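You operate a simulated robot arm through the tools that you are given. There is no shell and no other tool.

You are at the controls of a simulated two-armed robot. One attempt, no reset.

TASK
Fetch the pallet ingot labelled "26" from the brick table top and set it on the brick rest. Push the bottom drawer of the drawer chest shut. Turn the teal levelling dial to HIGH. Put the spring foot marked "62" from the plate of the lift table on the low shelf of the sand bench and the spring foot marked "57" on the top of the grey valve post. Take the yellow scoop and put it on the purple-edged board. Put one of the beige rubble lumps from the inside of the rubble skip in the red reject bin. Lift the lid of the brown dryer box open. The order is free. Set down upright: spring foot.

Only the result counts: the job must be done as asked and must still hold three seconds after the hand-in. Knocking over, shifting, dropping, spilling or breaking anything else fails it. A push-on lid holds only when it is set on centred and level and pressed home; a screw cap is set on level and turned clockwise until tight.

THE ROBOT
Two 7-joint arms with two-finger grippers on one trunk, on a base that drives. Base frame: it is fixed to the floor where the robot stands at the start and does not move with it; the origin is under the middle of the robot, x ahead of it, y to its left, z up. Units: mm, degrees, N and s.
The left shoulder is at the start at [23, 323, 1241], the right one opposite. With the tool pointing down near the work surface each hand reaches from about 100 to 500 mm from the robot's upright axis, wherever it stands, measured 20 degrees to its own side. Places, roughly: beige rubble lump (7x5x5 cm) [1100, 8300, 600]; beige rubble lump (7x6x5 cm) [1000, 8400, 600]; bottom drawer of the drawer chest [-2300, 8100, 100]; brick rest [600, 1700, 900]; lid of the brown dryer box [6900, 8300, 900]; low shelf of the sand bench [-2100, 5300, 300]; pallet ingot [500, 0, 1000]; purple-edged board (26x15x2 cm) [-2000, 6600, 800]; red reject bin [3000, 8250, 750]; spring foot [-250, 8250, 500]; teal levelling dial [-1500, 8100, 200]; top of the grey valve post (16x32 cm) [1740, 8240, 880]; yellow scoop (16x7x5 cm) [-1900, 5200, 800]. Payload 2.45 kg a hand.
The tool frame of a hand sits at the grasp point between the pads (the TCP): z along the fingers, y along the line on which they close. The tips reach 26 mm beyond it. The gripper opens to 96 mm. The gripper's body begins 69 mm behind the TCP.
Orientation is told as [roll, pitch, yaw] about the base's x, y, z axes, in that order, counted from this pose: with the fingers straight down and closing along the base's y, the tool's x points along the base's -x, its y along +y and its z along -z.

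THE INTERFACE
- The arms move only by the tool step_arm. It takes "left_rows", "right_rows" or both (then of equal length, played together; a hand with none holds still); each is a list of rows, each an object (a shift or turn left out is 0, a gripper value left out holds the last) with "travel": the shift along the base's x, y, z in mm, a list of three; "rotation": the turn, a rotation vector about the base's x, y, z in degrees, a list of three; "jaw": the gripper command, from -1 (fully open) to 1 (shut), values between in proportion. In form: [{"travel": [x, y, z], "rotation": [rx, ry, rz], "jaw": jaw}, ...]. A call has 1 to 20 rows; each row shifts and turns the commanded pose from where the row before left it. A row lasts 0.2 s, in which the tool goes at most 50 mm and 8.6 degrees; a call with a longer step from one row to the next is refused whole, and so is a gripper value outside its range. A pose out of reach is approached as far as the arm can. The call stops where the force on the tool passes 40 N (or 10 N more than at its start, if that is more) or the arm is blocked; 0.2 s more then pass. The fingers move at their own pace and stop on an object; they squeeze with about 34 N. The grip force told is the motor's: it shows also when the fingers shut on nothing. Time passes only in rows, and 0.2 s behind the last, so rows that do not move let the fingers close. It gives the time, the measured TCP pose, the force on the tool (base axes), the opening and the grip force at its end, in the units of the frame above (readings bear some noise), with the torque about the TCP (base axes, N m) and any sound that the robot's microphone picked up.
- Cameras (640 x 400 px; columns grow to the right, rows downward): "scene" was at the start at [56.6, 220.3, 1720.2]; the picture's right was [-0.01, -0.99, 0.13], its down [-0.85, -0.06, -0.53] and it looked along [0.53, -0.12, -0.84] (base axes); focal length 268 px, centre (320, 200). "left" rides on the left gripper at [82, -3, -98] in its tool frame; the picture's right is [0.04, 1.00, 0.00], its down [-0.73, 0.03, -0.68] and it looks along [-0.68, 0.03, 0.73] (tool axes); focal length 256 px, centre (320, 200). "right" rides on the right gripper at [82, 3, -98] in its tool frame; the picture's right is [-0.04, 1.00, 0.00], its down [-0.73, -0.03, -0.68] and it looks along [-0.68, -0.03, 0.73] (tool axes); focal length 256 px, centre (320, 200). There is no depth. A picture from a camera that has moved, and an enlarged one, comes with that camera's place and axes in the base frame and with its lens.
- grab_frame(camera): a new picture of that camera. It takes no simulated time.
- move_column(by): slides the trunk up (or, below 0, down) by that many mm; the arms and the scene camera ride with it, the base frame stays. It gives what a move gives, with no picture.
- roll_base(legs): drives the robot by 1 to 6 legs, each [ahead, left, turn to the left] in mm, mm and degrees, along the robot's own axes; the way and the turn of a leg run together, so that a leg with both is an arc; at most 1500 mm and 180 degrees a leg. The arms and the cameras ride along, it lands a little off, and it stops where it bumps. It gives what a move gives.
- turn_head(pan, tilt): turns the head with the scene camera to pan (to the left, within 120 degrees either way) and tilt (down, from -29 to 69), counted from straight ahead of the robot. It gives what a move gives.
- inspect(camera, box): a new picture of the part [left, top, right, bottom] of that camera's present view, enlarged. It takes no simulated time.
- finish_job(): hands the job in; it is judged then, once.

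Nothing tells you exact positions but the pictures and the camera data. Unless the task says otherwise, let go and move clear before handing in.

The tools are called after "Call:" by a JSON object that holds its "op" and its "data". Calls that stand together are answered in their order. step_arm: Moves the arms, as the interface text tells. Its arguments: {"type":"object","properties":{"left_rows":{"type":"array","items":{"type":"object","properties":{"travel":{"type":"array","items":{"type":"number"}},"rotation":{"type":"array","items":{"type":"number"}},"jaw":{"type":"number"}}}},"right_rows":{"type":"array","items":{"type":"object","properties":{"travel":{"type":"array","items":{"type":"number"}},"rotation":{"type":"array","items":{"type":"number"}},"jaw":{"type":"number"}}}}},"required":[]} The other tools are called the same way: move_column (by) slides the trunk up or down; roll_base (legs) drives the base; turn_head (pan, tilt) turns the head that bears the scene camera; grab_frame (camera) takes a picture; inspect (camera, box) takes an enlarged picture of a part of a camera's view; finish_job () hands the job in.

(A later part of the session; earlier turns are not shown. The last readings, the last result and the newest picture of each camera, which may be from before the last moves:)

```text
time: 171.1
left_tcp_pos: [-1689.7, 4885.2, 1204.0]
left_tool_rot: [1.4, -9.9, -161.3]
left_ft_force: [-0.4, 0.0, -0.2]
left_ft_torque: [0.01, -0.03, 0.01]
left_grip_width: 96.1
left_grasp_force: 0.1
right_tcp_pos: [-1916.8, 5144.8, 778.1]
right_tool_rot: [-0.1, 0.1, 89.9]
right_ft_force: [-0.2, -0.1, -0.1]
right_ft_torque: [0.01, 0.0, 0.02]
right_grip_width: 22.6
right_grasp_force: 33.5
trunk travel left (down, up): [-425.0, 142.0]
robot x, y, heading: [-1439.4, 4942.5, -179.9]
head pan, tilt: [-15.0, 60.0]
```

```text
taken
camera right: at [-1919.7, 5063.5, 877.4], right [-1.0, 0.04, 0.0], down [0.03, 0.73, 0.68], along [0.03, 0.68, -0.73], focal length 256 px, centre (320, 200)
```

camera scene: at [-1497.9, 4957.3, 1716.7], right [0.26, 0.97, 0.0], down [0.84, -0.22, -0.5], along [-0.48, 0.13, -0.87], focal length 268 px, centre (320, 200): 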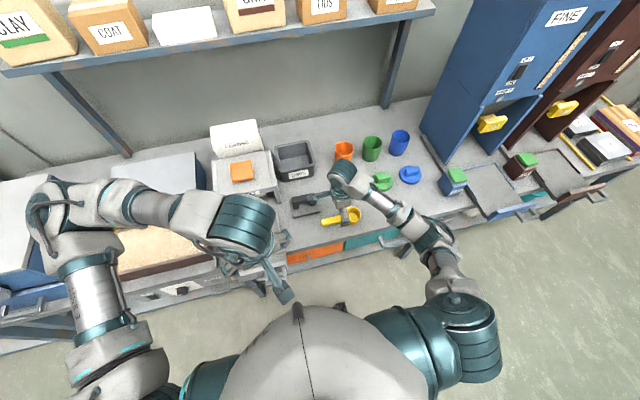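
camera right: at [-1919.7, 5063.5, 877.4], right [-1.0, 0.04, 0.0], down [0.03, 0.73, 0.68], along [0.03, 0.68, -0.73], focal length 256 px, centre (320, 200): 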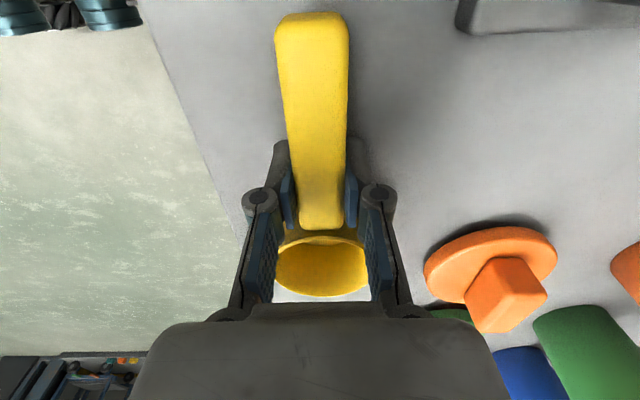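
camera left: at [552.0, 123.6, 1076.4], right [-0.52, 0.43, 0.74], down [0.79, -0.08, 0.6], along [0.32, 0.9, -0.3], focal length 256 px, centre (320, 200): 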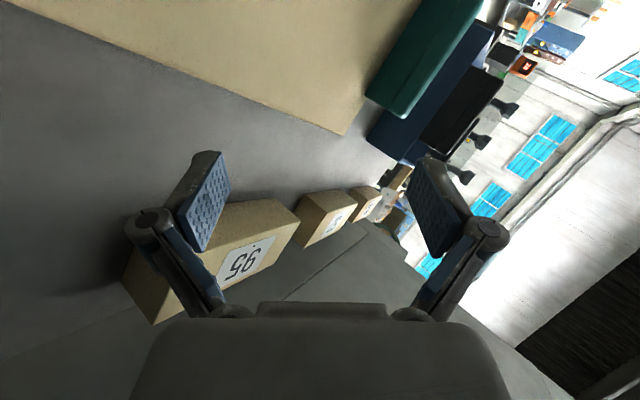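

Handle gripped (22.6 mm). Lifting slowly.

Call:
{"op": "step_arm", "data": {"right_rows": [{"travel": [0, 0, 2], "jaw": 1}, {"travel": [0, 0, 4], "jaw": 1}, {"travel": [0, 0, 6], "jaw": 1}, {"travel": [0, 0, 8], "jaw": 1}, {"travel": [0, 0, 8], "jaw": 1}, {"travel": [0, 0, 8], "jaw": 1}, {"travel": [0, 0, 8], "jaw": 1}, {"travel": [0, 0, 8], "jaw": 1}, {"travel": [0, 0, 6], "jaw": 1}, {"travel": [0, 0, 4], "jaw": 1}]}}

Call:
{"op": "grab_frame", "data": {"camera": "right"}}

```text
time: 173.3
left_tcp_pos: [-1688.0, 4884.9, 1203.7]
left_tool_rot: [1.4, -9.9, -161.3]
left_ft_force: [-0.6, 0.1, -0.5]
left_ft_torque: [-0.02, 0.01, 0.01]
left_grip_width: 96.1
left_grasp_force: 0.1
right_tcp_pos: [-1914.9, 5144.0, 840.6]
right_tool_rot: [-0.1, 0.0, 89.9]
right_ft_force: [-0.2, 0.3, -1.4]
right_ft_torque: [0.0, -0.03, 0.0]
right_grip_width: 22.3
right_grasp_force: 34.7
trunk travel left (down, up): [-425.0, 142.0]
robot x, y, heading: [-1437.7, 4941.0, -180.0]
head pan, tilt: [-15.0, 60.0]
```

```text
taken
camera right: at [-1919.7, 5063.1, 939.6], right [-1.0, 0.04, 0.0], down [0.03, 0.73, 0.68], along [0.03, 0.68, -0.73], focal length 256 px, centre (320, 200)
```

right: 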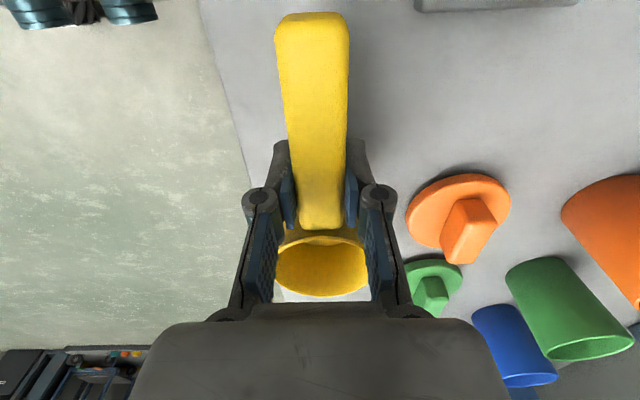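

Scoop secured. Raising and retracting it, then heading for the purple-edged board.

Call:
{"op": "step_arm", "data": {"right_rows": [{"travel": [0, 0, 8], "jaw": 1}, {"travel": [0, 0, 14], "jaw": 1}, {"travel": [3, 0, 18], "jaw": 1}, {"travel": [6, 0, 18], "jaw": 1}, {"travel": [9, 0, 18], "jaw": 1}, {"travel": [12, 0, 18], "jaw": 1}, {"travel": [14, 0, 18], "jaw": 1}, {"travel": [14, 0, 18], "jaw": 1}, {"travel": [14, 0, 16], "jaw": 1}, {"travel": [14, 0, 12], "jaw": 1}, {"travel": [14, 0, 8], "jaw": 1}, {"travel": [14, 0, 4], "jaw": 1}, {"travel": [14, 0, 0], "jaw": 1}, {"travel": [12, 0, 0], "jaw": 1}, {"travel": [8, 0, 0], "jaw": 1}, {"travel": [4, 0, 0], "jaw": 1}]}}

Call:
{"op": "roll_base", "data": {"legs": [[-250, 0, 0], [0, -1300, 0]]}}

Call:
{"op": "turn_head", "data": {"pan": -10, "tilt": 45}}

Call:
{"op": "grab_frame", "data": {"camera": "scene"}}

Call:
{"op": "grab_frame", "data": {"camera": "right"}}

```text
time: 176.7
left_tcp_pos: [-1687.6, 4885.4, 1203.4]
left_tool_rot: [1.3, -9.8, -161.3]
left_ft_force: [0.4, -0.5, -0.3]
left_ft_torque: [0.02, 0.04, 0.01]
left_grip_width: 96.1
left_grasp_force: 0.0
right_tcp_pos: [-1765.2, 5145.7, 1010.3]
right_tool_rot: [0.0, 0.1, 90.0]
right_ft_force: [-0.3, 0.9, -0.4]
right_ft_torque: [-0.03, 0.02, 0.03]
right_grip_width: 22.6
right_grasp_force: 33.9
trunk travel left (down, up): [-425.0, 142.0]
robot x, y, heading: [-1439.3, 4941.0, -179.8]
head pan, tilt: [-15.0, 60.0]
```

```text
time: 184.7
left_tcp_pos: [-1447.0, 6191.6, 1204.6]
left_tool_rot: [1.3, -10.0, -160.6]
left_ft_force: [1.0, -0.3, -0.2]
left_ft_torque: [0.0, 0.01, -0.01]
left_grip_width: 96.0
left_grasp_force: 0.1
right_tcp_pos: [-1527.5, 6451.2, 1012.0]
right_tool_rot: [0.0, -0.1, 90.6]
right_ft_force: [0.0, -0.6, -1.6]
right_ft_torque: [-0.01, 0.04, -0.01]
right_grip_width: 22.2
right_grasp_force: 33.8
trunk travel left (down, up): [-425.0, 142.0]
robot x, y, heading: [-1195.5, 6250.4, -179.5]
head pan, tilt: [-15.0, 60.0]
```

```text
time: 185.4
left_tcp_pos: [-1444.7, 6193.7, 1205.6]
left_tool_rot: [1.3, -10.0, -160.5]
left_ft_force: [0.4, 0.0, 1.0]
left_ft_torque: [0.0, -0.03, 0.0]
left_grip_width: 95.7
left_grasp_force: 0.0
right_tcp_pos: [-1524.8, 6452.7, 1012.6]
right_tool_rot: [0.0, 0.0, 90.6]
right_ft_force: [-0.1, -0.1, -1.3]
right_ft_torque: [-0.04, 0.01, -0.01]
right_grip_width: 22.4
right_grasp_force: 34.4
trunk travel left (down, up): [-425.0, 142.0]
robot x, y, heading: [-1198.5, 6248.9, -179.1]
head pan, tilt: [-10.0, 45.0]
```

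```text
taken
camera scene: at [-1273.3, 6269.9, 1736.0], right [0.16, 0.99, 0.0], down [0.7, -0.12, -0.7], along [-0.69, 0.11, -0.71], focal length 268 px, centre (320, 200)
```

scene: 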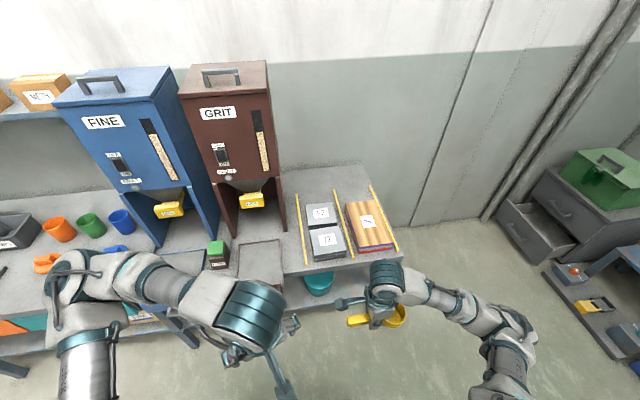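

```text
taken
camera right: at [-1528.0, 6371.2, 1110.6], right [-1.0, 0.03, 0.0], down [0.02, 0.73, 0.68], along [0.02, 0.68, -0.73], focal length 256 px, centre (320, 200)
```

right: 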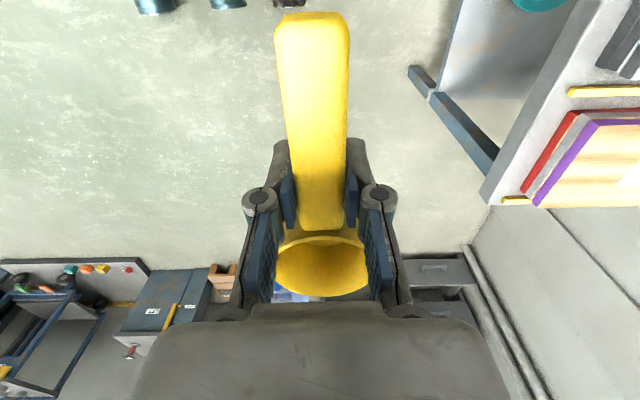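

I see stacked boards between yellow strips; one has a purple edge on top of a red-edged one. Zooming to be sure.

Call:
{"op": "inspect", "data": {"camera": "scene", "box": [280, 170, 420, 258]}}

Call:
{"op": "inspect", "data": {"camera": "right", "box": [480, 60, 640, 220]}}

```text
4.55 times, centred on (350, 214) of scene
camera zoom: at [-1273.3, 6269.9, 1736.0], right [0.16, 0.99, 0.0], down [0.7, -0.12, -0.7], along [-0.69, 0.11, -0.71], focal length 1216 px, centre (184, 136)
```

zoom: 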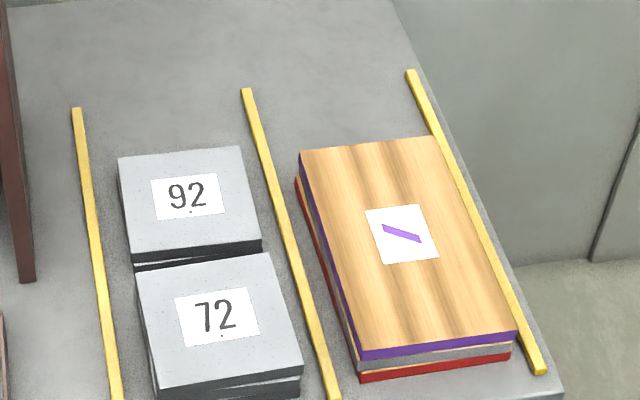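

```text
2.50 times, centred on (560, 140) of right
camera zoom: at [-1528.0, 6371.2, 1110.6], right [-1.0, 0.03, 0.0], down [0.02, 0.73, 0.68], along [0.02, 0.68, -0.73], focal length 640 px, centre (-280, 350)
```

zoom: 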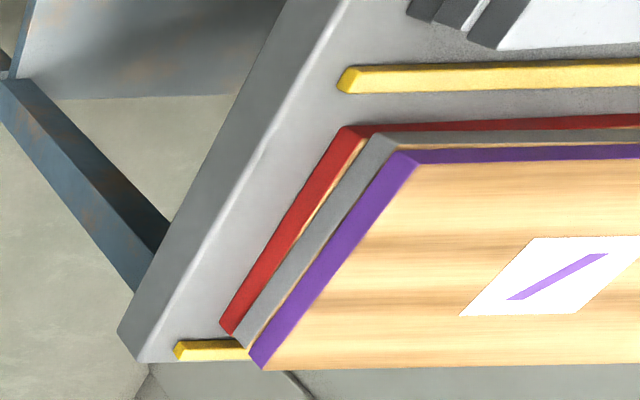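

The purple-edged board tops the stack: top at z≈807, spanning x −2135…−1876, y 6530…6676. I'll move in, then turn the scoop to lie along the board.

Call:
{"op": "roll_base", "data": {"legs": [[294, -198, -0.9]]}}

Call:
{"op": "step_arm", "data": {"right_rows": [{"travel": [0, 0, 0], "rotation": [0, 0, 4], "jaw": 1}, {"rotation": [0, 0, 8], "jaw": 1}, {"rotation": [0, 0, 8], "jaw": 1}, {"rotation": [0, 0, 8], "jaw": 1}, {"rotation": [0, 0, 8], "jaw": 1}, {"rotation": [0, 0, 8], "jaw": 1}, {"rotation": [0, 0, 8], "jaw": 1}, {"rotation": [0, 0, 8], "jaw": 1}, {"rotation": [0, 0, 8], "jaw": 1}, {"rotation": [0, 0, 8], "jaw": 1}, {"rotation": [0, 0, 8], "jaw": 1}, {"rotation": [0, 0, 5], "jaw": 1}]}}

Call:
{"op": "grab_frame", "data": {"camera": "scene"}}

Call:
{"op": "grab_frame", "data": {"camera": "right"}}

```text
time: 187.7
left_tcp_pos: [-1742.1, 6383.1, 1204.4]
left_tool_rot: [0.5, -9.9, -162.0]
left_ft_force: [-0.3, -0.7, 0.2]
left_ft_torque: [0.06, 0.0, -0.01]
left_grip_width: 96.1
left_grasp_force: 0.1
right_tcp_pos: [-1814.4, 6646.6, 1015.1]
right_tool_rot: [0.1, -0.9, 89.1]
right_ft_force: [0.0, -1.3, -1.7]
right_ft_torque: [0.04, 0.0, 0.03]
right_grip_width: 22.5
right_grasp_force: 34.0
trunk travel left (down, up): [-425.0, 142.0]
robot x, y, heading: [-1494.8, 6446.0, 179.1]
head pan, tilt: [-10.0, 45.0]
```

```text
time: 190.3
left_tcp_pos: [-1741.2, 6389.1, 1204.7]
left_tool_rot: [0.8, -10.0, -161.9]
left_ft_force: [-0.6, 0.3, -0.4]
left_ft_torque: [-0.02, -0.07, -0.04]
left_grip_width: 95.8
left_grasp_force: 0.0
right_tcp_pos: [-1813.6, 6649.8, 1014.6]
right_tool_rot: [0.0, 0.0, 178.3]
right_ft_force: [0.0, 0.2, -0.7]
right_ft_torque: [0.04, -0.07, 0.0]
right_grip_width: 22.1
right_grasp_force: 33.5
trunk travel left (down, up): [-425.0, 142.0]
robot x, y, heading: [-1489.3, 6451.1, 179.2]
head pan, tilt: [-10.0, 45.0]
```

```text
taken
camera scene: at [-1567.9, 6459.4, 1736.1], right [0.19, 0.98, 0.0], down [0.7, -0.13, -0.71], along [-0.69, 0.13, -0.71], focal length 268 px, centre (320, 200)
```

scene: 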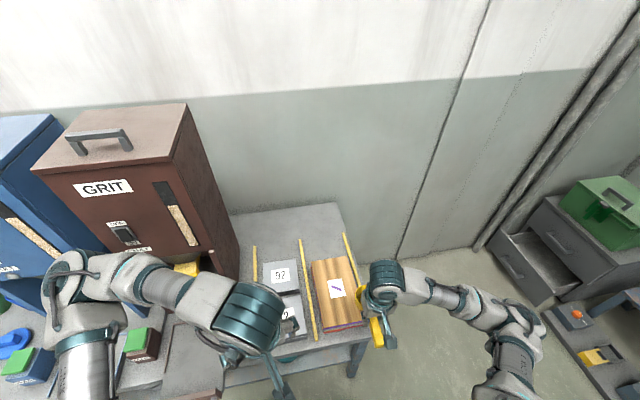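

```text
taken
camera right: at [-1731.8, 6645.2, 1112.9], right [-0.07, -1.0, 0.0], down [-0.73, 0.05, 0.68], along [-0.68, 0.05, -0.73], focal length 256 px, centre (320, 200)
```

right: 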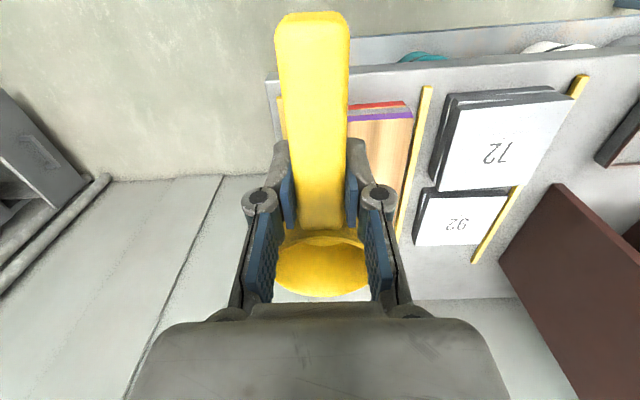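

Board position confirmed. Moving the scoop over it.

Call:
{"op": "step_arm", "data": {"right_rows": [{"travel": [-6, -2, 0], "jaw": 1}, {"travel": [-12, -4, -3], "jaw": 1}, {"travel": [-16, -5, -6], "jaw": 1}, {"travel": [-18, -6, -8], "jaw": 1}, {"travel": [-18, -6, -10], "rotation": [0, 0, 1], "jaw": 1}, {"travel": [-18, -6, -12], "rotation": [0, 0, 1], "jaw": 1}, {"travel": [-18, -6, -12], "jaw": 1}, {"travel": [-18, -5, -12], "jaw": 1}, {"travel": [-14, -4, -12], "jaw": 1}, {"travel": [-9, -2, -12], "jaw": 1}, {"travel": [-4, -1, -10], "jaw": 1}]}}

Call:
{"op": "grab_frame", "data": {"camera": "scene"}}

Call:
{"op": "grab_frame", "data": {"camera": "right"}}

```text
time: 192.7
left_tcp_pos: [-1739.1, 6403.9, 1205.8]
left_tool_rot: [1.4, -10.3, -162.3]
left_ft_force: [0.1, 0.6, -0.2]
left_ft_torque: [-0.01, -0.01, 0.0]
left_grip_width: 96.2
left_grasp_force: 0.1
right_tcp_pos: [-1965.6, 6615.6, 914.8]
right_tool_rot: [0.5, 0.1, -179.9]
right_ft_force: [0.9, 0.6, -2.2]
right_ft_torque: [0.0, -0.05, 0.03]
right_grip_width: 22.5
right_grasp_force: 33.7
trunk travel left (down, up): [-425.0, 142.0]
robot x, y, heading: [-1496.0, 6450.9, 179.1]
head pan, tilt: [-10.0, 45.0]
```

```text
taken
camera scene: at [-1568.6, 6474.6, 1736.0], right [0.19, 0.98, 0.0], down [0.7, -0.14, -0.7], along [-0.69, 0.13, -0.71], focal length 268 px, centre (320, 200)
```

scene: 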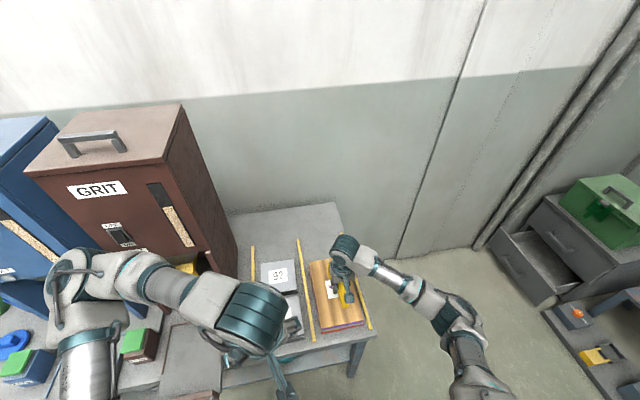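

```text
taken
camera right: at [-1883.4, 6614.4, 1013.1], right [-0.04, -1.0, 0.01], down [-0.73, 0.03, 0.68], along [-0.68, 0.02, -0.73], focal length 256 px, centre (320, 200)
```

right: 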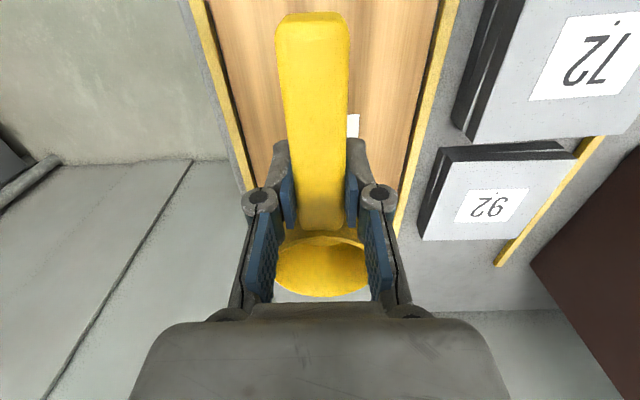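

Shifting 12 mm to centre and lowering onto the board.

Call:
{"op": "step_arm", "data": {"right_rows": [{"travel": [0, -5, -4], "jaw": 1}, {"travel": [0, -7, -8], "jaw": 1}, {"travel": [0, 0, -10], "jaw": 1}, {"travel": [0, 0, -12], "jaw": 1}, {"travel": [0, 0, -10], "jaw": 1}, {"travel": [0, 0, -8], "jaw": 1}, {"travel": [0, 0, -6], "jaw": 1}, {"travel": [0, 0, -4], "jaw": 1}, {"travel": [0, 0, -4], "jaw": 1}, {"travel": [0, 0, -3], "jaw": 1}, {"travel": [0, 0, -3], "jaw": 1}]}}

Call:
{"op": "grab_frame", "data": {"camera": "right"}}

```text
time: 195.1
left_tcp_pos: [-1739.7, 6395.9, 1205.3]
left_tool_rot: [1.1, -10.0, -162.2]
left_ft_force: [-0.3, 0.3, 0.1]
left_ft_torque: [0.03, 0.0, 0.01]
left_grip_width: 96.0
left_grasp_force: 0.1
right_tcp_pos: [-1964.7, 6597.2, 843.8]
right_tool_rot: [0.0, 0.0, -179.9]
right_ft_force: [-0.3, -1.0, -0.8]
right_ft_torque: [0.0, -0.02, -0.02]
right_grip_width: 22.2
right_grasp_force: 34.1
trunk travel left (down, up): [-425.0, 142.0]
robot x, y, heading: [-1493.0, 6448.7, 179.2]
head pan, tilt: [-10.0, 45.0]
```

```text
taken
camera right: at [-1883.1, 6595.6, 942.1], right [-0.04, -1.0, 0.0], down [-0.73, 0.03, 0.68], along [-0.68, 0.02, -0.73], focal length 256 px, centre (320, 200)
```

right: 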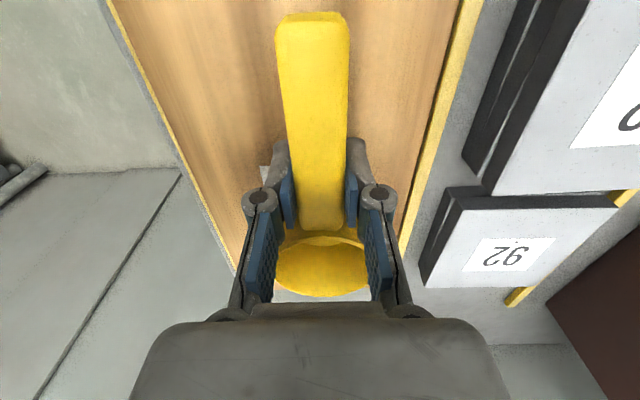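

Call:
{"op": "step_arm", "data": {"right_rows": [{"travel": [0, 2, -2], "jaw": 1}, {"travel": [0, 2, -2], "jaw": 1}, {"travel": [0, 1, -2], "jaw": 1}]}}

Call:
{"op": "step_arm", "data": {"right_rows": [{"travel": [0, 0, -2], "jaw": 1}, {"travel": [0, 0, -2], "jaw": 1}]}}

```text
time: 195.9
left_tcp_pos: [-1740.7, 6397.3, 1206.3]
left_tool_rot: [1.2, -10.1, -162.1]
left_ft_force: [-0.6, -0.4, 0.2]
left_ft_torque: [0.02, 0.01, -0.02]
left_grip_width: 95.7
left_grasp_force: 0.0
right_tcp_pos: [-1963.7, 6605.9, 837.0]
right_tool_rot: [0.1, 0.0, -180.0]
right_ft_force: [0.5, 0.2, -0.8]
right_ft_torque: [0.0, -0.01, 0.01]
right_grip_width: 22.6
right_grasp_force: 34.0
trunk travel left (down, up): [-425.0, 142.0]
robot x, y, heading: [-1493.1, 6451.5, 179.1]
head pan, tilt: [-10.0, 45.0]
```

```text
time: 196.5
left_tcp_pos: [-1740.6, 6397.5, 1204.9]
left_tool_rot: [1.3, -10.0, -162.1]
left_ft_force: [0.6, 0.6, 0.4]
left_ft_torque: [0.0, 0.02, -0.04]
left_grip_width: 96.1
left_grasp_force: 0.0
right_tcp_pos: [-1963.0, 6604.3, 835.1]
right_tool_rot: [0.2, -0.1, -179.9]
right_ft_force: [0.5, -0.1, -1.7]
right_ft_torque: [-0.02, 0.0, -0.01]
right_grip_width: 22.5
right_grasp_force: 33.8
trunk travel left (down, up): [-425.0, 142.0]
robot x, y, heading: [-1490.6, 6451.6, 179.4]
head pan, tilt: [-10.0, 45.0]
```

Call:
{"op": "step_arm", "data": {"right_rows": [{"travel": [0, 0, -2], "jaw": 1}, {"travel": [0, 0, -2], "jaw": 1}]}}

Call:
{"op": "step_arm", "data": {"right_rows": [{"travel": [0, 0, -2], "jaw": 1}, {"travel": [0, 0, -1], "jaw": 1}]}}

```text
time: 197.1
left_tcp_pos: [-1737.8, 6396.1, 1205.8]
left_tool_rot: [1.2, -10.2, -162.1]
left_ft_force: [-0.2, 0.3, -0.2]
left_ft_torque: [-0.05, 0.01, 0.0]
left_grip_width: 95.8
left_grasp_force: 0.0
right_tcp_pos: [-1963.1, 6604.2, 832.8]
right_tool_rot: [0.3, -0.4, -179.8]
right_ft_force: [2.9, 1.5, 16.5]
right_ft_torque: [0.16, 0.5, -0.1]
right_grip_width: 22.7
right_grasp_force: 33.7
trunk travel left (down, up): [-425.0, 142.0]
robot x, y, heading: [-1497.4, 6453.1, 179.3]
head pan, tilt: [-10.0, 45.0]
```

```text
time: 197.7
left_tcp_pos: [-1736.9, 6397.2, 1206.4]
left_tool_rot: [1.1, -10.2, -162.1]
left_ft_force: [-0.9, -0.3, -0.2]
left_ft_torque: [0.0, -0.02, 0.01]
left_grip_width: 96.2
left_grasp_force: 0.1
right_tcp_pos: [-1962.8, 6605.2, 830.6]
right_tool_rot: [0.3, -0.4, -180.0]
right_ft_force: [-0.3, 3.8, 34.2]
right_ft_torque: [0.31, 0.37, 0.04]
right_grip_width: 22.2
right_grasp_force: 34.4
trunk travel left (down, up): [-425.0, 142.0]
robot x, y, heading: [-1493.2, 6449.6, 179.2]
head pan, tilt: [-10.0, 45.0]
```

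The scoop is resting on the board. Easing the pressure, then opening and lifting away.

Call:
{"op": "step_arm", "data": {"right_rows": [{"travel": [0, 0, 1.5], "jaw": 1}, {"jaw": 0.45}, {"jaw": 0.3}, {"jaw": 0.0}, {"jaw": -0.5}, {"jaw": -1}, {"jaw": -1}]}}

Call:
{"op": "grab_frame", "data": {"camera": "right"}}

```text
time: 199.3
left_tcp_pos: [-1739.8, 6396.8, 1204.7]
left_tool_rot: [1.2, -10.1, -162.1]
left_ft_force: [0.3, 1.2, 0.0]
left_ft_torque: [-0.01, -0.01, 0.04]
left_grip_width: 95.9
left_grasp_force: 0.0
right_tcp_pos: [-1961.6, 6603.5, 827.6]
right_tool_rot: [0.3, -0.1, -179.9]
right_ft_force: [-0.7, 0.2, 0.1]
right_ft_torque: [0.0, 0.02, 0.01]
right_grip_width: 95.9
right_grasp_force: 0.0
trunk travel left (down, up): [-425.0, 142.0]
robot x, y, heading: [-1498.2, 6453.3, 179.0]
head pan, tilt: [-10.0, 45.0]
```

```text
taken
camera right: at [-1881.6, 6603.0, 926.6], right [-0.04, -1.0, 0.0], down [-0.73, 0.03, 0.68], along [-0.68, 0.02, -0.73], focal length 256 px, centre (320, 200)
```

right: 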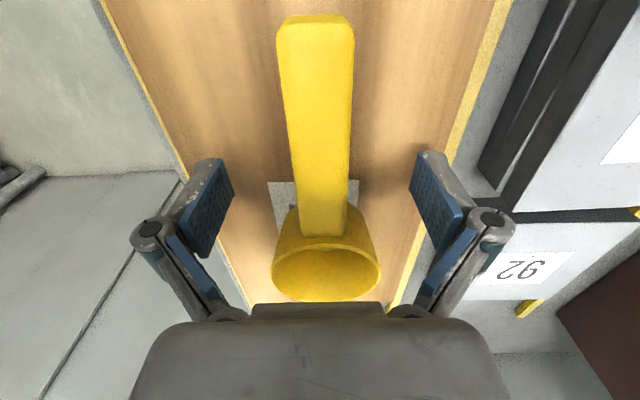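

Scoop placed. Lifting the hand and backing off, then on to the drawer chest at the far wall.

Call:
{"op": "step_arm", "data": {"right_rows": [{"travel": [0, 0, 8]}, {"travel": [0, 0, 15]}, {"travel": [0, 0, 20]}, {"travel": [0, 0, 25]}, {"travel": [0, 0, 25]}, {"travel": [0, 0, 25]}, {"travel": [5, 0, 25]}, {"travel": [15, 0, 25]}, {"travel": [20, 0, 25]}, {"travel": [20, 0, 20]}, {"travel": [20, 0, 15]}, {"travel": [20, 0, 10]}, {"travel": [20, 0, 10]}, {"travel": [20, 0, 5]}]}}

Call:
{"op": "grab_frame", "data": {"camera": "scene"}}

```text
time: 202.3
left_tcp_pos: [-1739.4, 6398.4, 1205.0]
left_tool_rot: [1.2, -10.1, -162.1]
left_ft_force: [0.0, 0.4, -1.3]
left_ft_torque: [0.03, 0.05, 0.02]
left_grip_width: 96.2
left_grasp_force: 0.0
right_tcp_pos: [-1823.0, 6603.5, 1082.6]
right_tool_rot: [0.2, 0.0, -179.9]
right_ft_force: [1.0, -0.2, -0.2]
right_ft_torque: [-0.04, 0.0, 0.0]
right_grip_width: 96.0
right_grasp_force: 0.0
trunk travel left (down, up): [-425.0, 142.0]
robot x, y, heading: [-1493.0, 6449.9, 179.0]
head pan, tilt: [-10.0, 45.0]
```

```text
taken
camera scene: at [-1567.0, 6466.7, 1736.2], right [0.19, 0.98, 0.0], down [0.7, -0.13, -0.71], along [-0.69, 0.13, -0.71], focal length 268 px, centre (320, 200)
```

scene: 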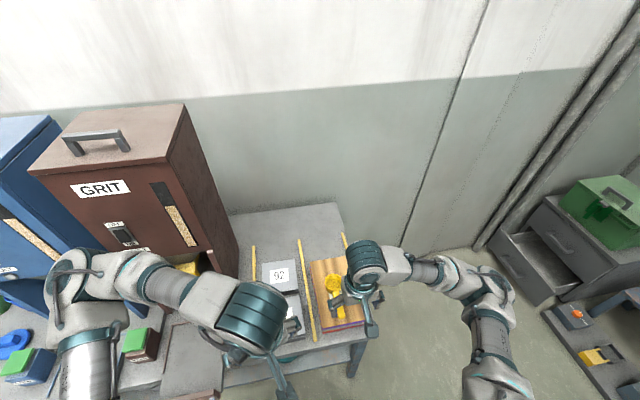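

Now backing away from the bench, turning to face the far wall (heading 90°) and approaching the drawer chest.

Call:
{"op": "roll_base", "data": {"legs": [[-320, 0, 0], [0, 0, -89], [700, 0, 0]]}}

Call:
{"op": "turn_head", "data": {"pan": 35, "tilt": 35}}

Call:
{"op": "grab_frame", "data": {"camera": "scene"}}

Call:
{"op": "turn_head", "data": {"pan": -15, "tilt": 35}}

Call:
{"op": "grab_frame", "data": {"camera": "scene"}}

```text
time: 211.7
left_tcp_pos: [-1238.2, 7392.9, 1205.6]
left_tool_rot: [1.1, -10.1, 109.6]
left_ft_force: [-0.1, -0.4, -0.7]
left_ft_torque: [0.0, 0.02, -0.02]
left_grip_width: 96.2
left_grasp_force: 0.0
right_tcp_pos: [-1036.5, 7482.2, 1082.4]
right_tool_rot: [0.2, -0.1, 91.8]
right_ft_force: [0.2, 0.4, 0.1]
right_ft_torque: [0.03, 0.02, -0.06]
right_grip_width: 96.3
right_grasp_force: 0.2
trunk travel left (down, up): [-425.0, 142.0]
robot x, y, heading: [-1181.2, 7148.0, 91.0]
head pan, tilt: [-10.0, 45.0]
```

```text
time: 212.8
left_tcp_pos: [-1240.9, 7390.4, 1206.5]
left_tool_rot: [1.2, -10.2, 109.6]
left_ft_force: [-0.3, 0.0, -0.2]
left_ft_torque: [0.01, -0.02, 0.01]
left_grip_width: 96.0
left_grasp_force: 0.0
right_tcp_pos: [-1036.6, 7480.5, 1082.5]
right_tool_rot: [0.2, -0.1, 91.7]
right_ft_force: [1.1, -0.2, -0.8]
right_ft_torque: [0.03, -0.02, 0.02]
right_grip_width: 95.9
right_grasp_force: 0.0
trunk travel left (down, up): [-425.0, 142.0]
robot x, y, heading: [-1181.5, 7145.5, 90.7]
head pan, tilt: [35.0, 35.0]
```

```text
taken
camera scene: at [-1230.8, 7212.7, 1751.0], right [0.81, 0.59, 0.0], down [0.34, -0.47, -0.82], along [-0.48, 0.66, -0.58], focal length 268 px, centre (320, 200)
```

scene: 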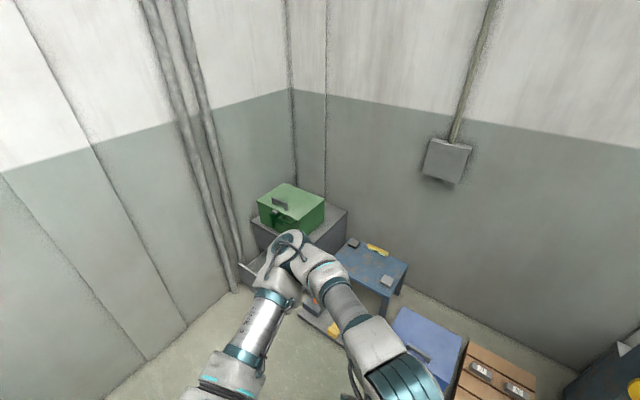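

```text
time: 214.0
left_tcp_pos: [-1239.2, 7389.7, 1206.4]
left_tool_rot: [1.2, -10.1, 109.5]
left_ft_force: [-0.3, -0.4, -1.1]
left_ft_torque: [0.0, -0.01, 0.02]
left_grip_width: 95.9
left_grasp_force: 0.1
right_tcp_pos: [-1036.0, 7481.0, 1082.6]
right_tool_rot: [0.1, -0.2, 91.8]
right_ft_force: [-0.5, -0.3, 0.6]
right_ft_torque: [-0.03, -0.01, 0.0]
right_grip_width: 95.9
right_grasp_force: 0.0
trunk travel left (down, up): [-425.0, 142.0]
robot x, y, heading: [-1181.4, 7147.5, 91.0]
head pan, tilt: [-15.0, 35.0]
```

```text
taken
camera scene: at [-1157.7, 7226.8, 1750.9], right [0.97, -0.24, 0.0], down [-0.14, -0.56, -0.82], along [0.2, 0.79, -0.58], focal length 268 px, centre (320, 200)
```

scene: 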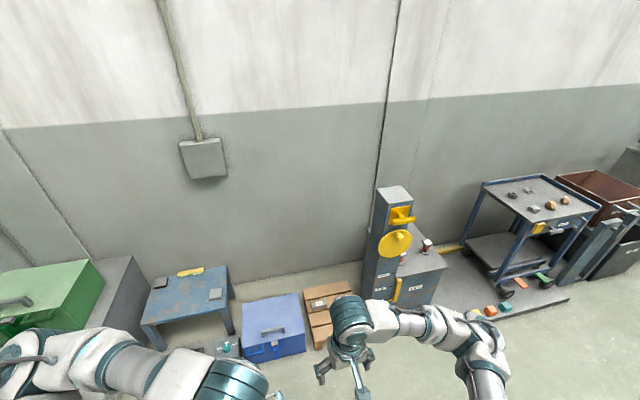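

The left arm blocks the view of the chest. I'll shift left in front of the chest and look down at it.

Call:
{"op": "roll_base", "data": {"legs": [[0, 780, 0]]}}

Call:
{"op": "turn_head", "data": {"pan": 5, "tilt": 50}}

Call:
{"op": "grab_frame", "data": {"camera": "scene"}}

Call:
{"op": "turn_head", "data": {"pan": 35, "tilt": 45}}

Call:
{"op": "grab_frame", "data": {"camera": "scene"}}

Call:
{"op": "grab_frame", "data": {"camera": "left"}}

```text
time: 218.2
left_tcp_pos: [-2009.2, 7377.7, 1206.3]
left_tool_rot: [1.5, -10.4, 109.5]
left_ft_force: [-0.1, -0.3, 0.1]
left_ft_torque: [0.0, -0.03, 0.01]
left_grip_width: 96.0
left_grasp_force: 0.1
right_tcp_pos: [-1808.3, 7469.1, 1081.3]
right_tool_rot: [0.6, -0.1, 91.8]
right_ft_force: [0.3, -0.2, -0.4]
right_ft_torque: [0.01, 0.03, -0.01]
right_grip_width: 95.9
right_grasp_force: 0.1
trunk travel left (down, up): [-425.0, 142.0]
robot x, y, heading: [-1962.4, 7133.3, 91.3]
head pan, tilt: [-15.0, 35.0]
```

```text
time: 219.0
left_tcp_pos: [-2011.1, 7375.4, 1207.8]
left_tool_rot: [1.5, -10.3, 109.6]
left_ft_force: [0.9, -0.1, -0.4]
left_ft_torque: [0.01, 0.04, 0.0]
left_grip_width: 96.1
left_grasp_force: 0.0
right_tcp_pos: [-1808.0, 7466.1, 1082.6]
right_tool_rot: [0.4, -0.3, 91.8]
right_ft_force: [1.3, 0.2, 0.1]
right_ft_torque: [0.02, 0.05, 0.02]
right_grip_width: 96.1
right_grasp_force: 0.0
trunk travel left (down, up): [-425.0, 142.0]
robot x, y, heading: [-1957.2, 7136.1, 91.1]
head pan, tilt: [5.0, 50.0]
```

```text
taken
camera scene: at [-1952.6, 7205.5, 1729.3], right [0.99, 0.1, -0.01], down [0.07, -0.76, -0.64], along [-0.07, 0.64, -0.77], focal length 268 px, centre (320, 200)
```

scene: 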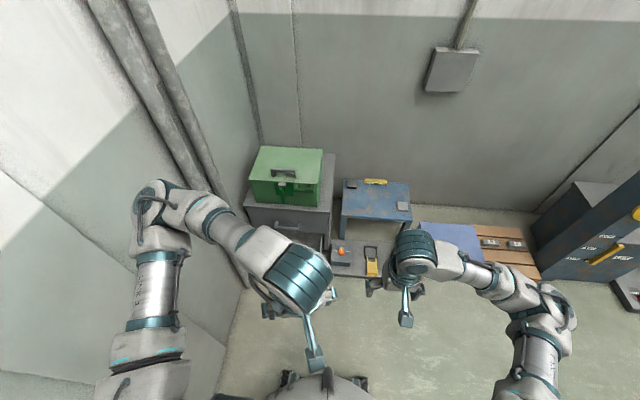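

```text
time: 220.0
left_tcp_pos: [-2014.4, 7375.0, 1204.6]
left_tool_rot: [1.3, -10.4, 109.6]
left_ft_force: [0.3, 0.6, -0.2]
left_ft_torque: [0.03, 0.05, 0.02]
left_grip_width: 96.0
left_grasp_force: 0.0
right_tcp_pos: [-1809.1, 7467.2, 1083.7]
right_tool_rot: [0.4, -0.2, 91.8]
right_ft_force: [0.6, 0.3, -0.2]
right_ft_torque: [0.02, 0.05, 0.02]
right_grip_width: 95.9
right_grasp_force: 0.1
trunk travel left (down, up): [-425.0, 142.0]
robot x, y, heading: [-1960.5, 7135.3, 90.9]
head pan, tilt: [35.0, 45.0]
```

```text
taken
camera scene: at [-1995.0, 7194.8, 1736.4], right [0.81, 0.59, -0.01], down [0.41, -0.58, -0.71], along [-0.42, 0.57, -0.71], focal length 268 px, centre (320, 200)
```

scene: 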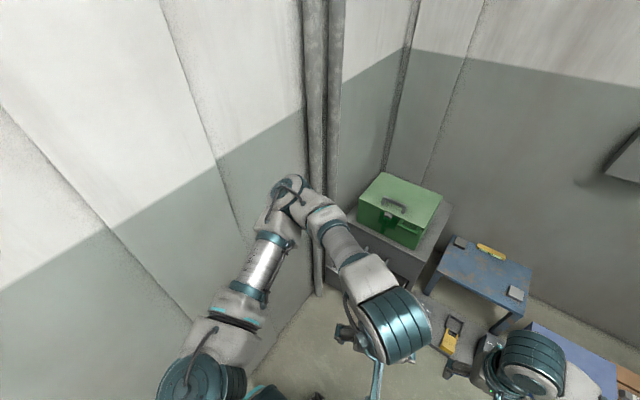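

```text
taken
camera left: at [-1975.4, 7284.9, 1289.2], right [-0.93, -0.38, 0.01], down [-0.21, 0.56, 0.8], along [-0.31, 0.74, -0.6], focal length 256 px, centre (320, 200)
```

left: 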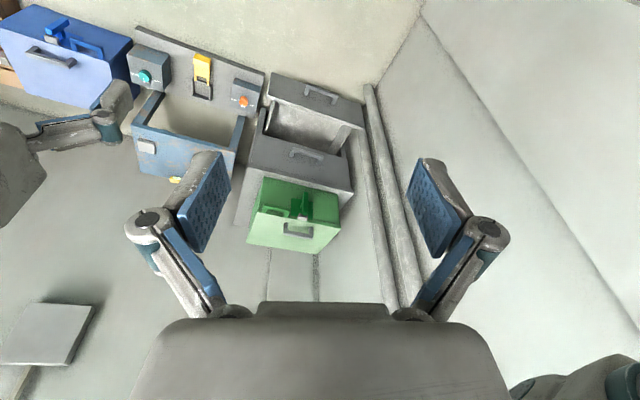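

The left camera shows the chest clearly: bottom drawer is open ~150 mm with its front near y≈7930, x −2500…−2030. I'll lower the trunk to reach it with the left hand and first tuck the right hand back.

Call:
{"op": "step_arm", "data": {"right_rows": [{"travel": [0, -20, 10]}, {"travel": [0, -20, 10]}, {"travel": [0, -20, 10]}, {"travel": [0, -20, 10]}, {"travel": [0, -20, 10]}]}}

Call:
{"op": "move_column", "data": {"by": -410}}

Call:
{"op": "turn_head", "data": {"pan": 25, "tilt": 45}}

Call:
{"op": "grab_frame", "data": {"camera": "scene"}}

Call:
{"op": "grab_frame", "data": {"camera": "left"}}

```text
time: 221.2
left_tcp_pos: [-2022.0, 7375.7, 1206.0]
left_tool_rot: [1.1, -10.3, 109.7]
left_ft_force: [0.1, -0.1, -0.5]
left_ft_torque: [-0.01, -0.02, 0.0]
left_grip_width: 96.0
left_grasp_force: 0.2
right_tcp_pos: [-1827.9, 7389.3, 1141.7]
right_tool_rot: [0.0, -0.1, 91.8]
right_ft_force: [-0.3, 0.2, 0.4]
right_ft_torque: [0.01, -0.01, -0.01]
right_grip_width: 96.2
right_grasp_force: 0.1
right hand out of reach, approached as far as the arm can: row 4, 5
trunk travel left (down, up): [-425.0, 142.0]
robot x, y, heading: [-1956.7, 7135.5, 91.4]
head pan, tilt: [35.0, 45.0]
```

```text
refused: -410 is not a number from -400 to 400
```

```text
time: 221.9
left_tcp_pos: [-2016.8, 7375.6, 1207.0]
left_tool_rot: [1.3, -10.4, 109.6]
left_ft_force: [0.4, -0.8, -0.1]
left_ft_torque: [0.01, 0.03, 0.02]
left_grip_width: 95.7
left_grasp_force: 0.2
right_tcp_pos: [-1822.8, 7390.0, 1142.1]
right_tool_rot: [0.1, -0.3, 91.8]
right_ft_force: [0.2, -0.7, 0.0]
right_ft_torque: [-0.02, -0.02, 0.01]
right_grip_width: 96.0
right_grasp_force: 0.0
trunk travel left (down, up): [-425.0, 142.0]
robot x, y, heading: [-1956.4, 7132.6, 91.2]
head pan, tilt: [25.0, 45.0]
```

```text
taken
camera scene: at [-1987.8, 7201.7, 1736.3], right [0.9, 0.44, 0.0], down [0.31, -0.64, -0.71], along [-0.31, 0.63, -0.71], focal length 268 px, centre (320, 200)
```

scene: 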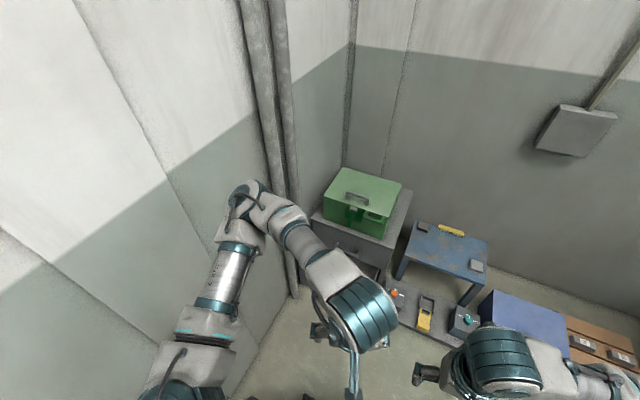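

```text
taken
camera left: at [-1979.2, 7284.8, 1289.2], right [-0.93, -0.38, 0.01], down [-0.22, 0.56, 0.8], along [-0.31, 0.74, -0.6], focal length 256 px, centre (320, 200)
```

left: 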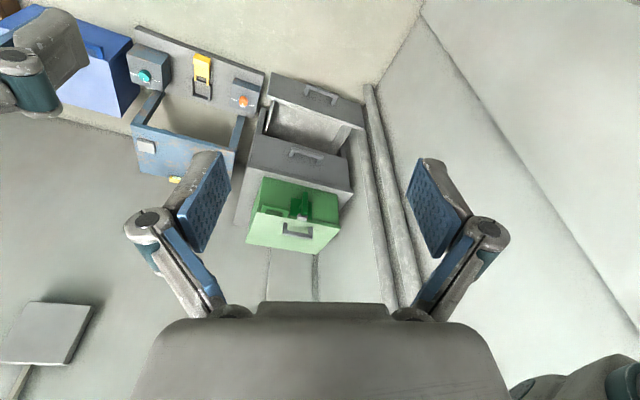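

Refused only because of the step size; I'll lower the trunk by 400.

Call:
{"op": "move_column", "data": {"by": -400}}

Call:
{"op": "grab_frame", "data": {"camera": "scene"}}

Call:
{"op": "grab_frame", "data": {"camera": "left"}}

```text
time: 223.7
left_tcp_pos: [-2024.3, 7383.2, 1037.2]
left_tool_rot: [1.5, -10.9, 110.8]
left_ft_force: [-31.4, 86.4, -14.3]
left_ft_torque: [-5.76, -2.23, -0.33]
left_grip_width: 96.0
left_grasp_force: 0.1
right_tcp_pos: [-1827.2, 7398.0, 951.6]
right_tool_rot: [0.1, 5.5, 91.8]
right_ft_force: [-0.1, -0.6, 0.0]
right_ft_torque: [0.0, -0.01, 0.02]
right_grip_width: 96.1
right_grasp_force: 0.2
trunk travel left (down, up): [-259.0, 308.0]
robot x, y, heading: [-1956.4, 7136.9, 91.0]
head pan, tilt: [25.0, 45.0]
stopped: the force on the tool passed its limit at 71 N (the readings are from after the stop); the commanded pose is now the measured one
```

```text
taken
camera scene: at [-1993.4, 7273.1, 1567.6], right [0.9, 0.44, 0.0], down [0.31, -0.64, -0.7], along [-0.31, 0.63, -0.71], focal length 268 px, centre (320, 200)
```

scene: 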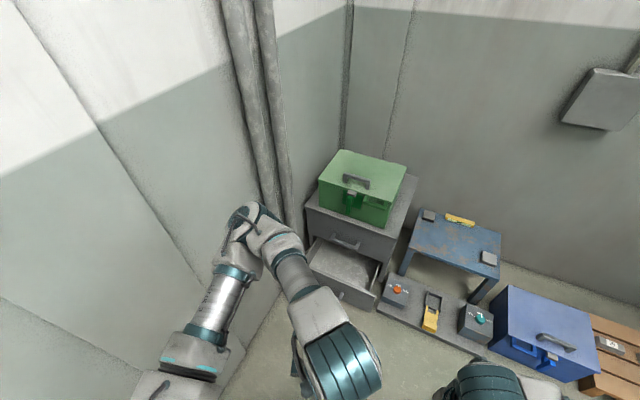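

```text
taken
camera left: at [-1983.4, 7293.7, 1119.5], right [-0.92, -0.4, 0.02], down [-0.22, 0.55, 0.81], along [-0.33, 0.73, -0.59], focal length 256 px, centre (320, 200)
```

left: 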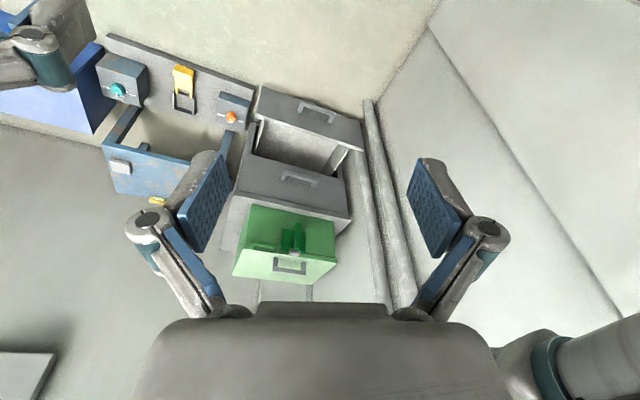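

The torso moves forward as the trunk lowers, so the hands got squeezed against the body. I'll extend both hands forward first, then continue lowering.

Call:
{"op": "step_arm", "data": {"left_rows": [{"travel": [0, 15, 0]}, {"travel": [0, 20, 0]}, {"travel": [0, 20, 0]}, {"travel": [0, 20, 0]}, {"travel": [0, 20, 0]}, {"travel": [0, 20, 0]}, {"travel": [0, 20, 0]}], "right_rows": [{"travel": [0, 15, 0]}, {"travel": [0, 20, 0]}, {"travel": [0, 20, 0]}, {"travel": [0, 20, 0]}, {"travel": [0, 20, 0]}, {"travel": [0, 20, 0]}, {"travel": [0, 20, 0]}]}}

Call:
{"op": "grab_frame", "data": {"camera": "scene"}}

```text
time: 225.3
left_tcp_pos: [-2022.0, 7513.5, 1038.0]
left_tool_rot: [1.5, -10.3, 110.1]
left_ft_force: [0.0, -0.9, -0.4]
left_ft_torque: [-0.01, 0.03, 0.03]
left_grip_width: 96.0
left_grasp_force: 0.1
right_tcp_pos: [-1826.2, 7531.1, 953.0]
right_tool_rot: [0.0, 5.3, 91.8]
right_ft_force: [-0.8, 0.7, 0.3]
right_ft_torque: [-0.02, 0.0, -0.01]
right_grip_width: 96.0
right_grasp_force: 0.0
trunk travel left (down, up): [-259.0, 308.0]
robot x, y, heading: [-1956.3, 7136.0, 91.1]
head pan, tilt: [25.0, 45.0]
```

```text
taken
camera scene: at [-1994.7, 7270.2, 1568.6], right [0.9, 0.44, 0.0], down [0.31, -0.64, -0.7], along [-0.31, 0.63, -0.71], focal length 268 px, centre (320, 200)
```

scene: 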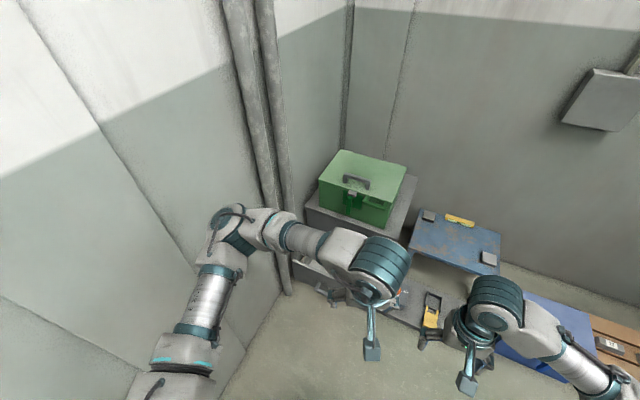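

Call:
{"op": "move_column", "data": {"by": -150}}

Call:
{"op": "grab_frame", "data": {"camera": "scene"}}

```text
time: 227.1
left_tcp_pos: [-2022.6, 7511.7, 890.3]
left_tool_rot: [1.3, -10.6, 110.1]
left_ft_force: [0.3, 0.2, 1.0]
left_ft_torque: [-0.01, 0.01, -0.01]
left_grip_width: 96.1
left_grasp_force: 0.0
right_tcp_pos: [-1827.2, 7531.0, 804.6]
right_tool_rot: [0.1, 5.2, 91.7]
right_ft_force: [0.1, -0.1, 0.1]
right_ft_torque: [0.01, -0.01, -0.01]
right_grip_width: 96.2
right_grasp_force: 0.0
trunk travel left (down, up): [-109.0, 458.0]
robot x, y, heading: [-1958.5, 7133.4, 90.8]
head pan, tilt: [25.0, 45.0]
```

```text
taken
camera scene: at [-1997.1, 7413.0, 1400.3], right [0.9, 0.44, 0.0], down [0.31, -0.64, -0.7], along [-0.31, 0.63, -0.71], focal length 268 px, centre (320, 200)
```

scene: 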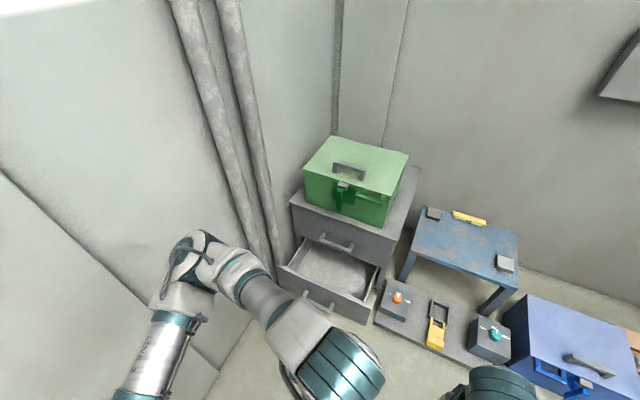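

The chest is now well in view. Zooming on the drawer for its geometry.

Call:
{"op": "inspect", "data": {"camera": "scene", "box": [260, 190, 420, 340]}}

Call:
{"op": "grab_frame", "data": {"camera": "left"}}

```text
2.67 times, centred on (340, 265) of scene
camera zoom: at [-1997.1, 7413.0, 1400.3], right [0.9, 0.44, 0.0], down [0.31, -0.64, -0.7], along [-0.31, 0.63, -0.71], focal length 714 px, centre (267, 27)
```

zoom: 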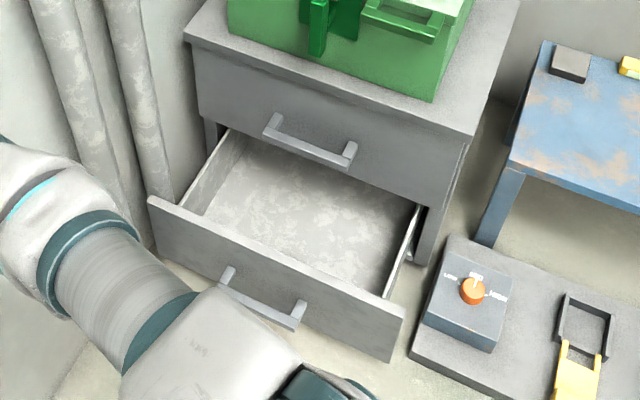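

```text
taken
camera left: at [-1984.0, 7421.2, 971.9], right [-0.92, -0.38, 0.01], down [-0.22, 0.55, 0.8], along [-0.32, 0.74, -0.6], focal length 256 px, centre (320, 200)
```

left: 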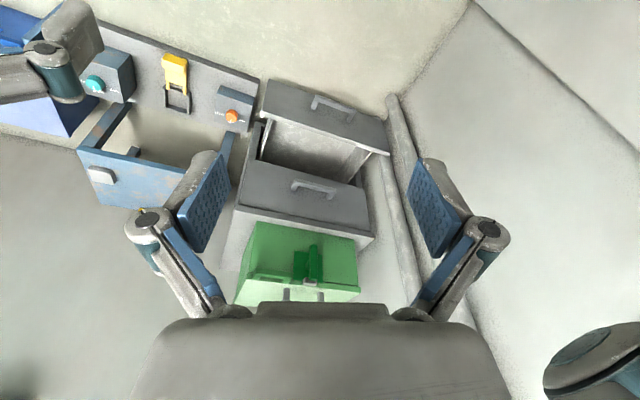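

Drawer front: x −2509…−2009, z ≈25–220, face at y≈7954, open about 200 mm. Lowering the trunk the rest of the way so the left hand can reach it.

Call:
{"op": "move_column", "data": {"by": -100}}

Call:
{"op": "step_arm", "data": {"left_rows": [{"travel": [-5, 0, -10], "rotation": [0, 0, -4], "jaw": 1}, {"travel": [-10, 0, -20], "rotation": [0, 0, -5], "jaw": 1}, {"travel": [-10, 0, -25], "rotation": [0, 0, -5], "jaw": 1}, {"travel": [-10, 0, -25], "rotation": [4, 0, -4], "jaw": 1}, {"travel": [-10, 0, -25], "rotation": [6, 0, 0], "jaw": 1}, {"travel": [-10, 0, -25], "rotation": [6, 0, 0], "jaw": 1}, {"travel": [-10, 0, -25], "rotation": [6, 0, 0], "jaw": 1}, {"travel": [-5, 0, -25], "rotation": [6, 0, 0], "jaw": 1}]}}

Call:
{"op": "grab_frame", "data": {"camera": "scene"}}

Call:
{"op": "grab_frame", "data": {"camera": "left"}}

```text
time: 228.4
left_tcp_pos: [-2023.0, 7512.0, 790.5]
left_tool_rot: [1.3, -10.5, 110.2]
left_ft_force: [-0.8, -0.3, -0.4]
left_ft_torque: [0.02, 0.0, 0.0]
left_grip_width: 96.1
left_grasp_force: 0.0
right_tcp_pos: [-1828.0, 7529.2, 704.6]
right_tool_rot: [0.1, 5.3, 91.8]
right_ft_force: [-0.2, 0.1, 0.0]
right_ft_torque: [0.05, 0.01, -0.02]
right_grip_width: 96.0
right_grasp_force: 0.0
trunk travel left (down, up): [-9.0, 558.0]
robot x, y, heading: [-1958.8, 7138.3, 91.0]
head pan, tilt: [25.0, 45.0]
```

```text
time: 230.2
left_tcp_pos: [-2033.2, 7590.8, 616.5]
left_tool_rot: [0.0, -38.3, 92.7]
left_ft_force: [0.9, -0.4, -0.4]
left_ft_torque: [0.02, -0.02, -0.03]
left_grip_width: 0.3
left_grasp_force: 28.1
left hand out of reach, approached as far as the arm can: row 4, 5, 6, 7, 8
right_tcp_pos: [-1827.0, 7530.5, 704.0]
right_tool_rot: [0.1, 5.5, 91.8]
right_ft_force: [-0.2, -0.7, 0.0]
right_ft_torque: [-0.05, -0.02, 0.01]
right_grip_width: 96.1
right_grasp_force: 0.0
trunk travel left (down, up): [-9.0, 558.0]
robot x, y, heading: [-1956.6, 7137.0, 91.1]
head pan, tilt: [25.0, 45.0]
```

```text
taken
camera scene: at [-1999.7, 7542.1, 1261.1], right [0.9, 0.44, 0.0], down [0.31, -0.64, -0.7], along [-0.31, 0.63, -0.71], focal length 268 px, centre (320, 200)
```

scene: 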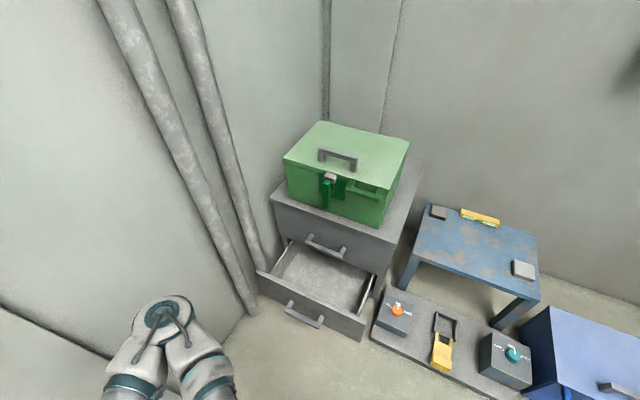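

```text
taken
camera left: at [-2024.6, 7466.2, 642.9], right [-1.0, -0.08, -0.03], down [-0.04, 0.15, 0.99], along [-0.07, 0.99, -0.15], focal length 256 px, centre (320, 200)
```

left: 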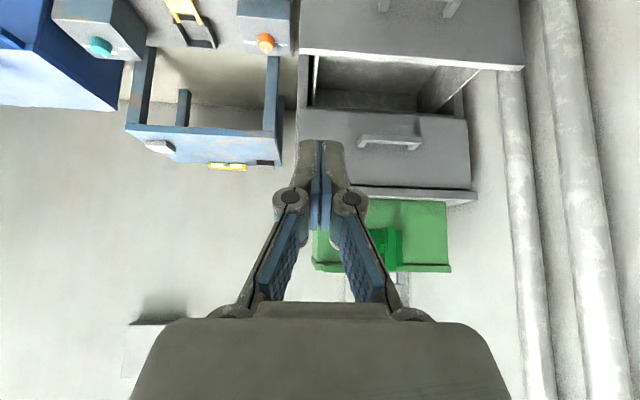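

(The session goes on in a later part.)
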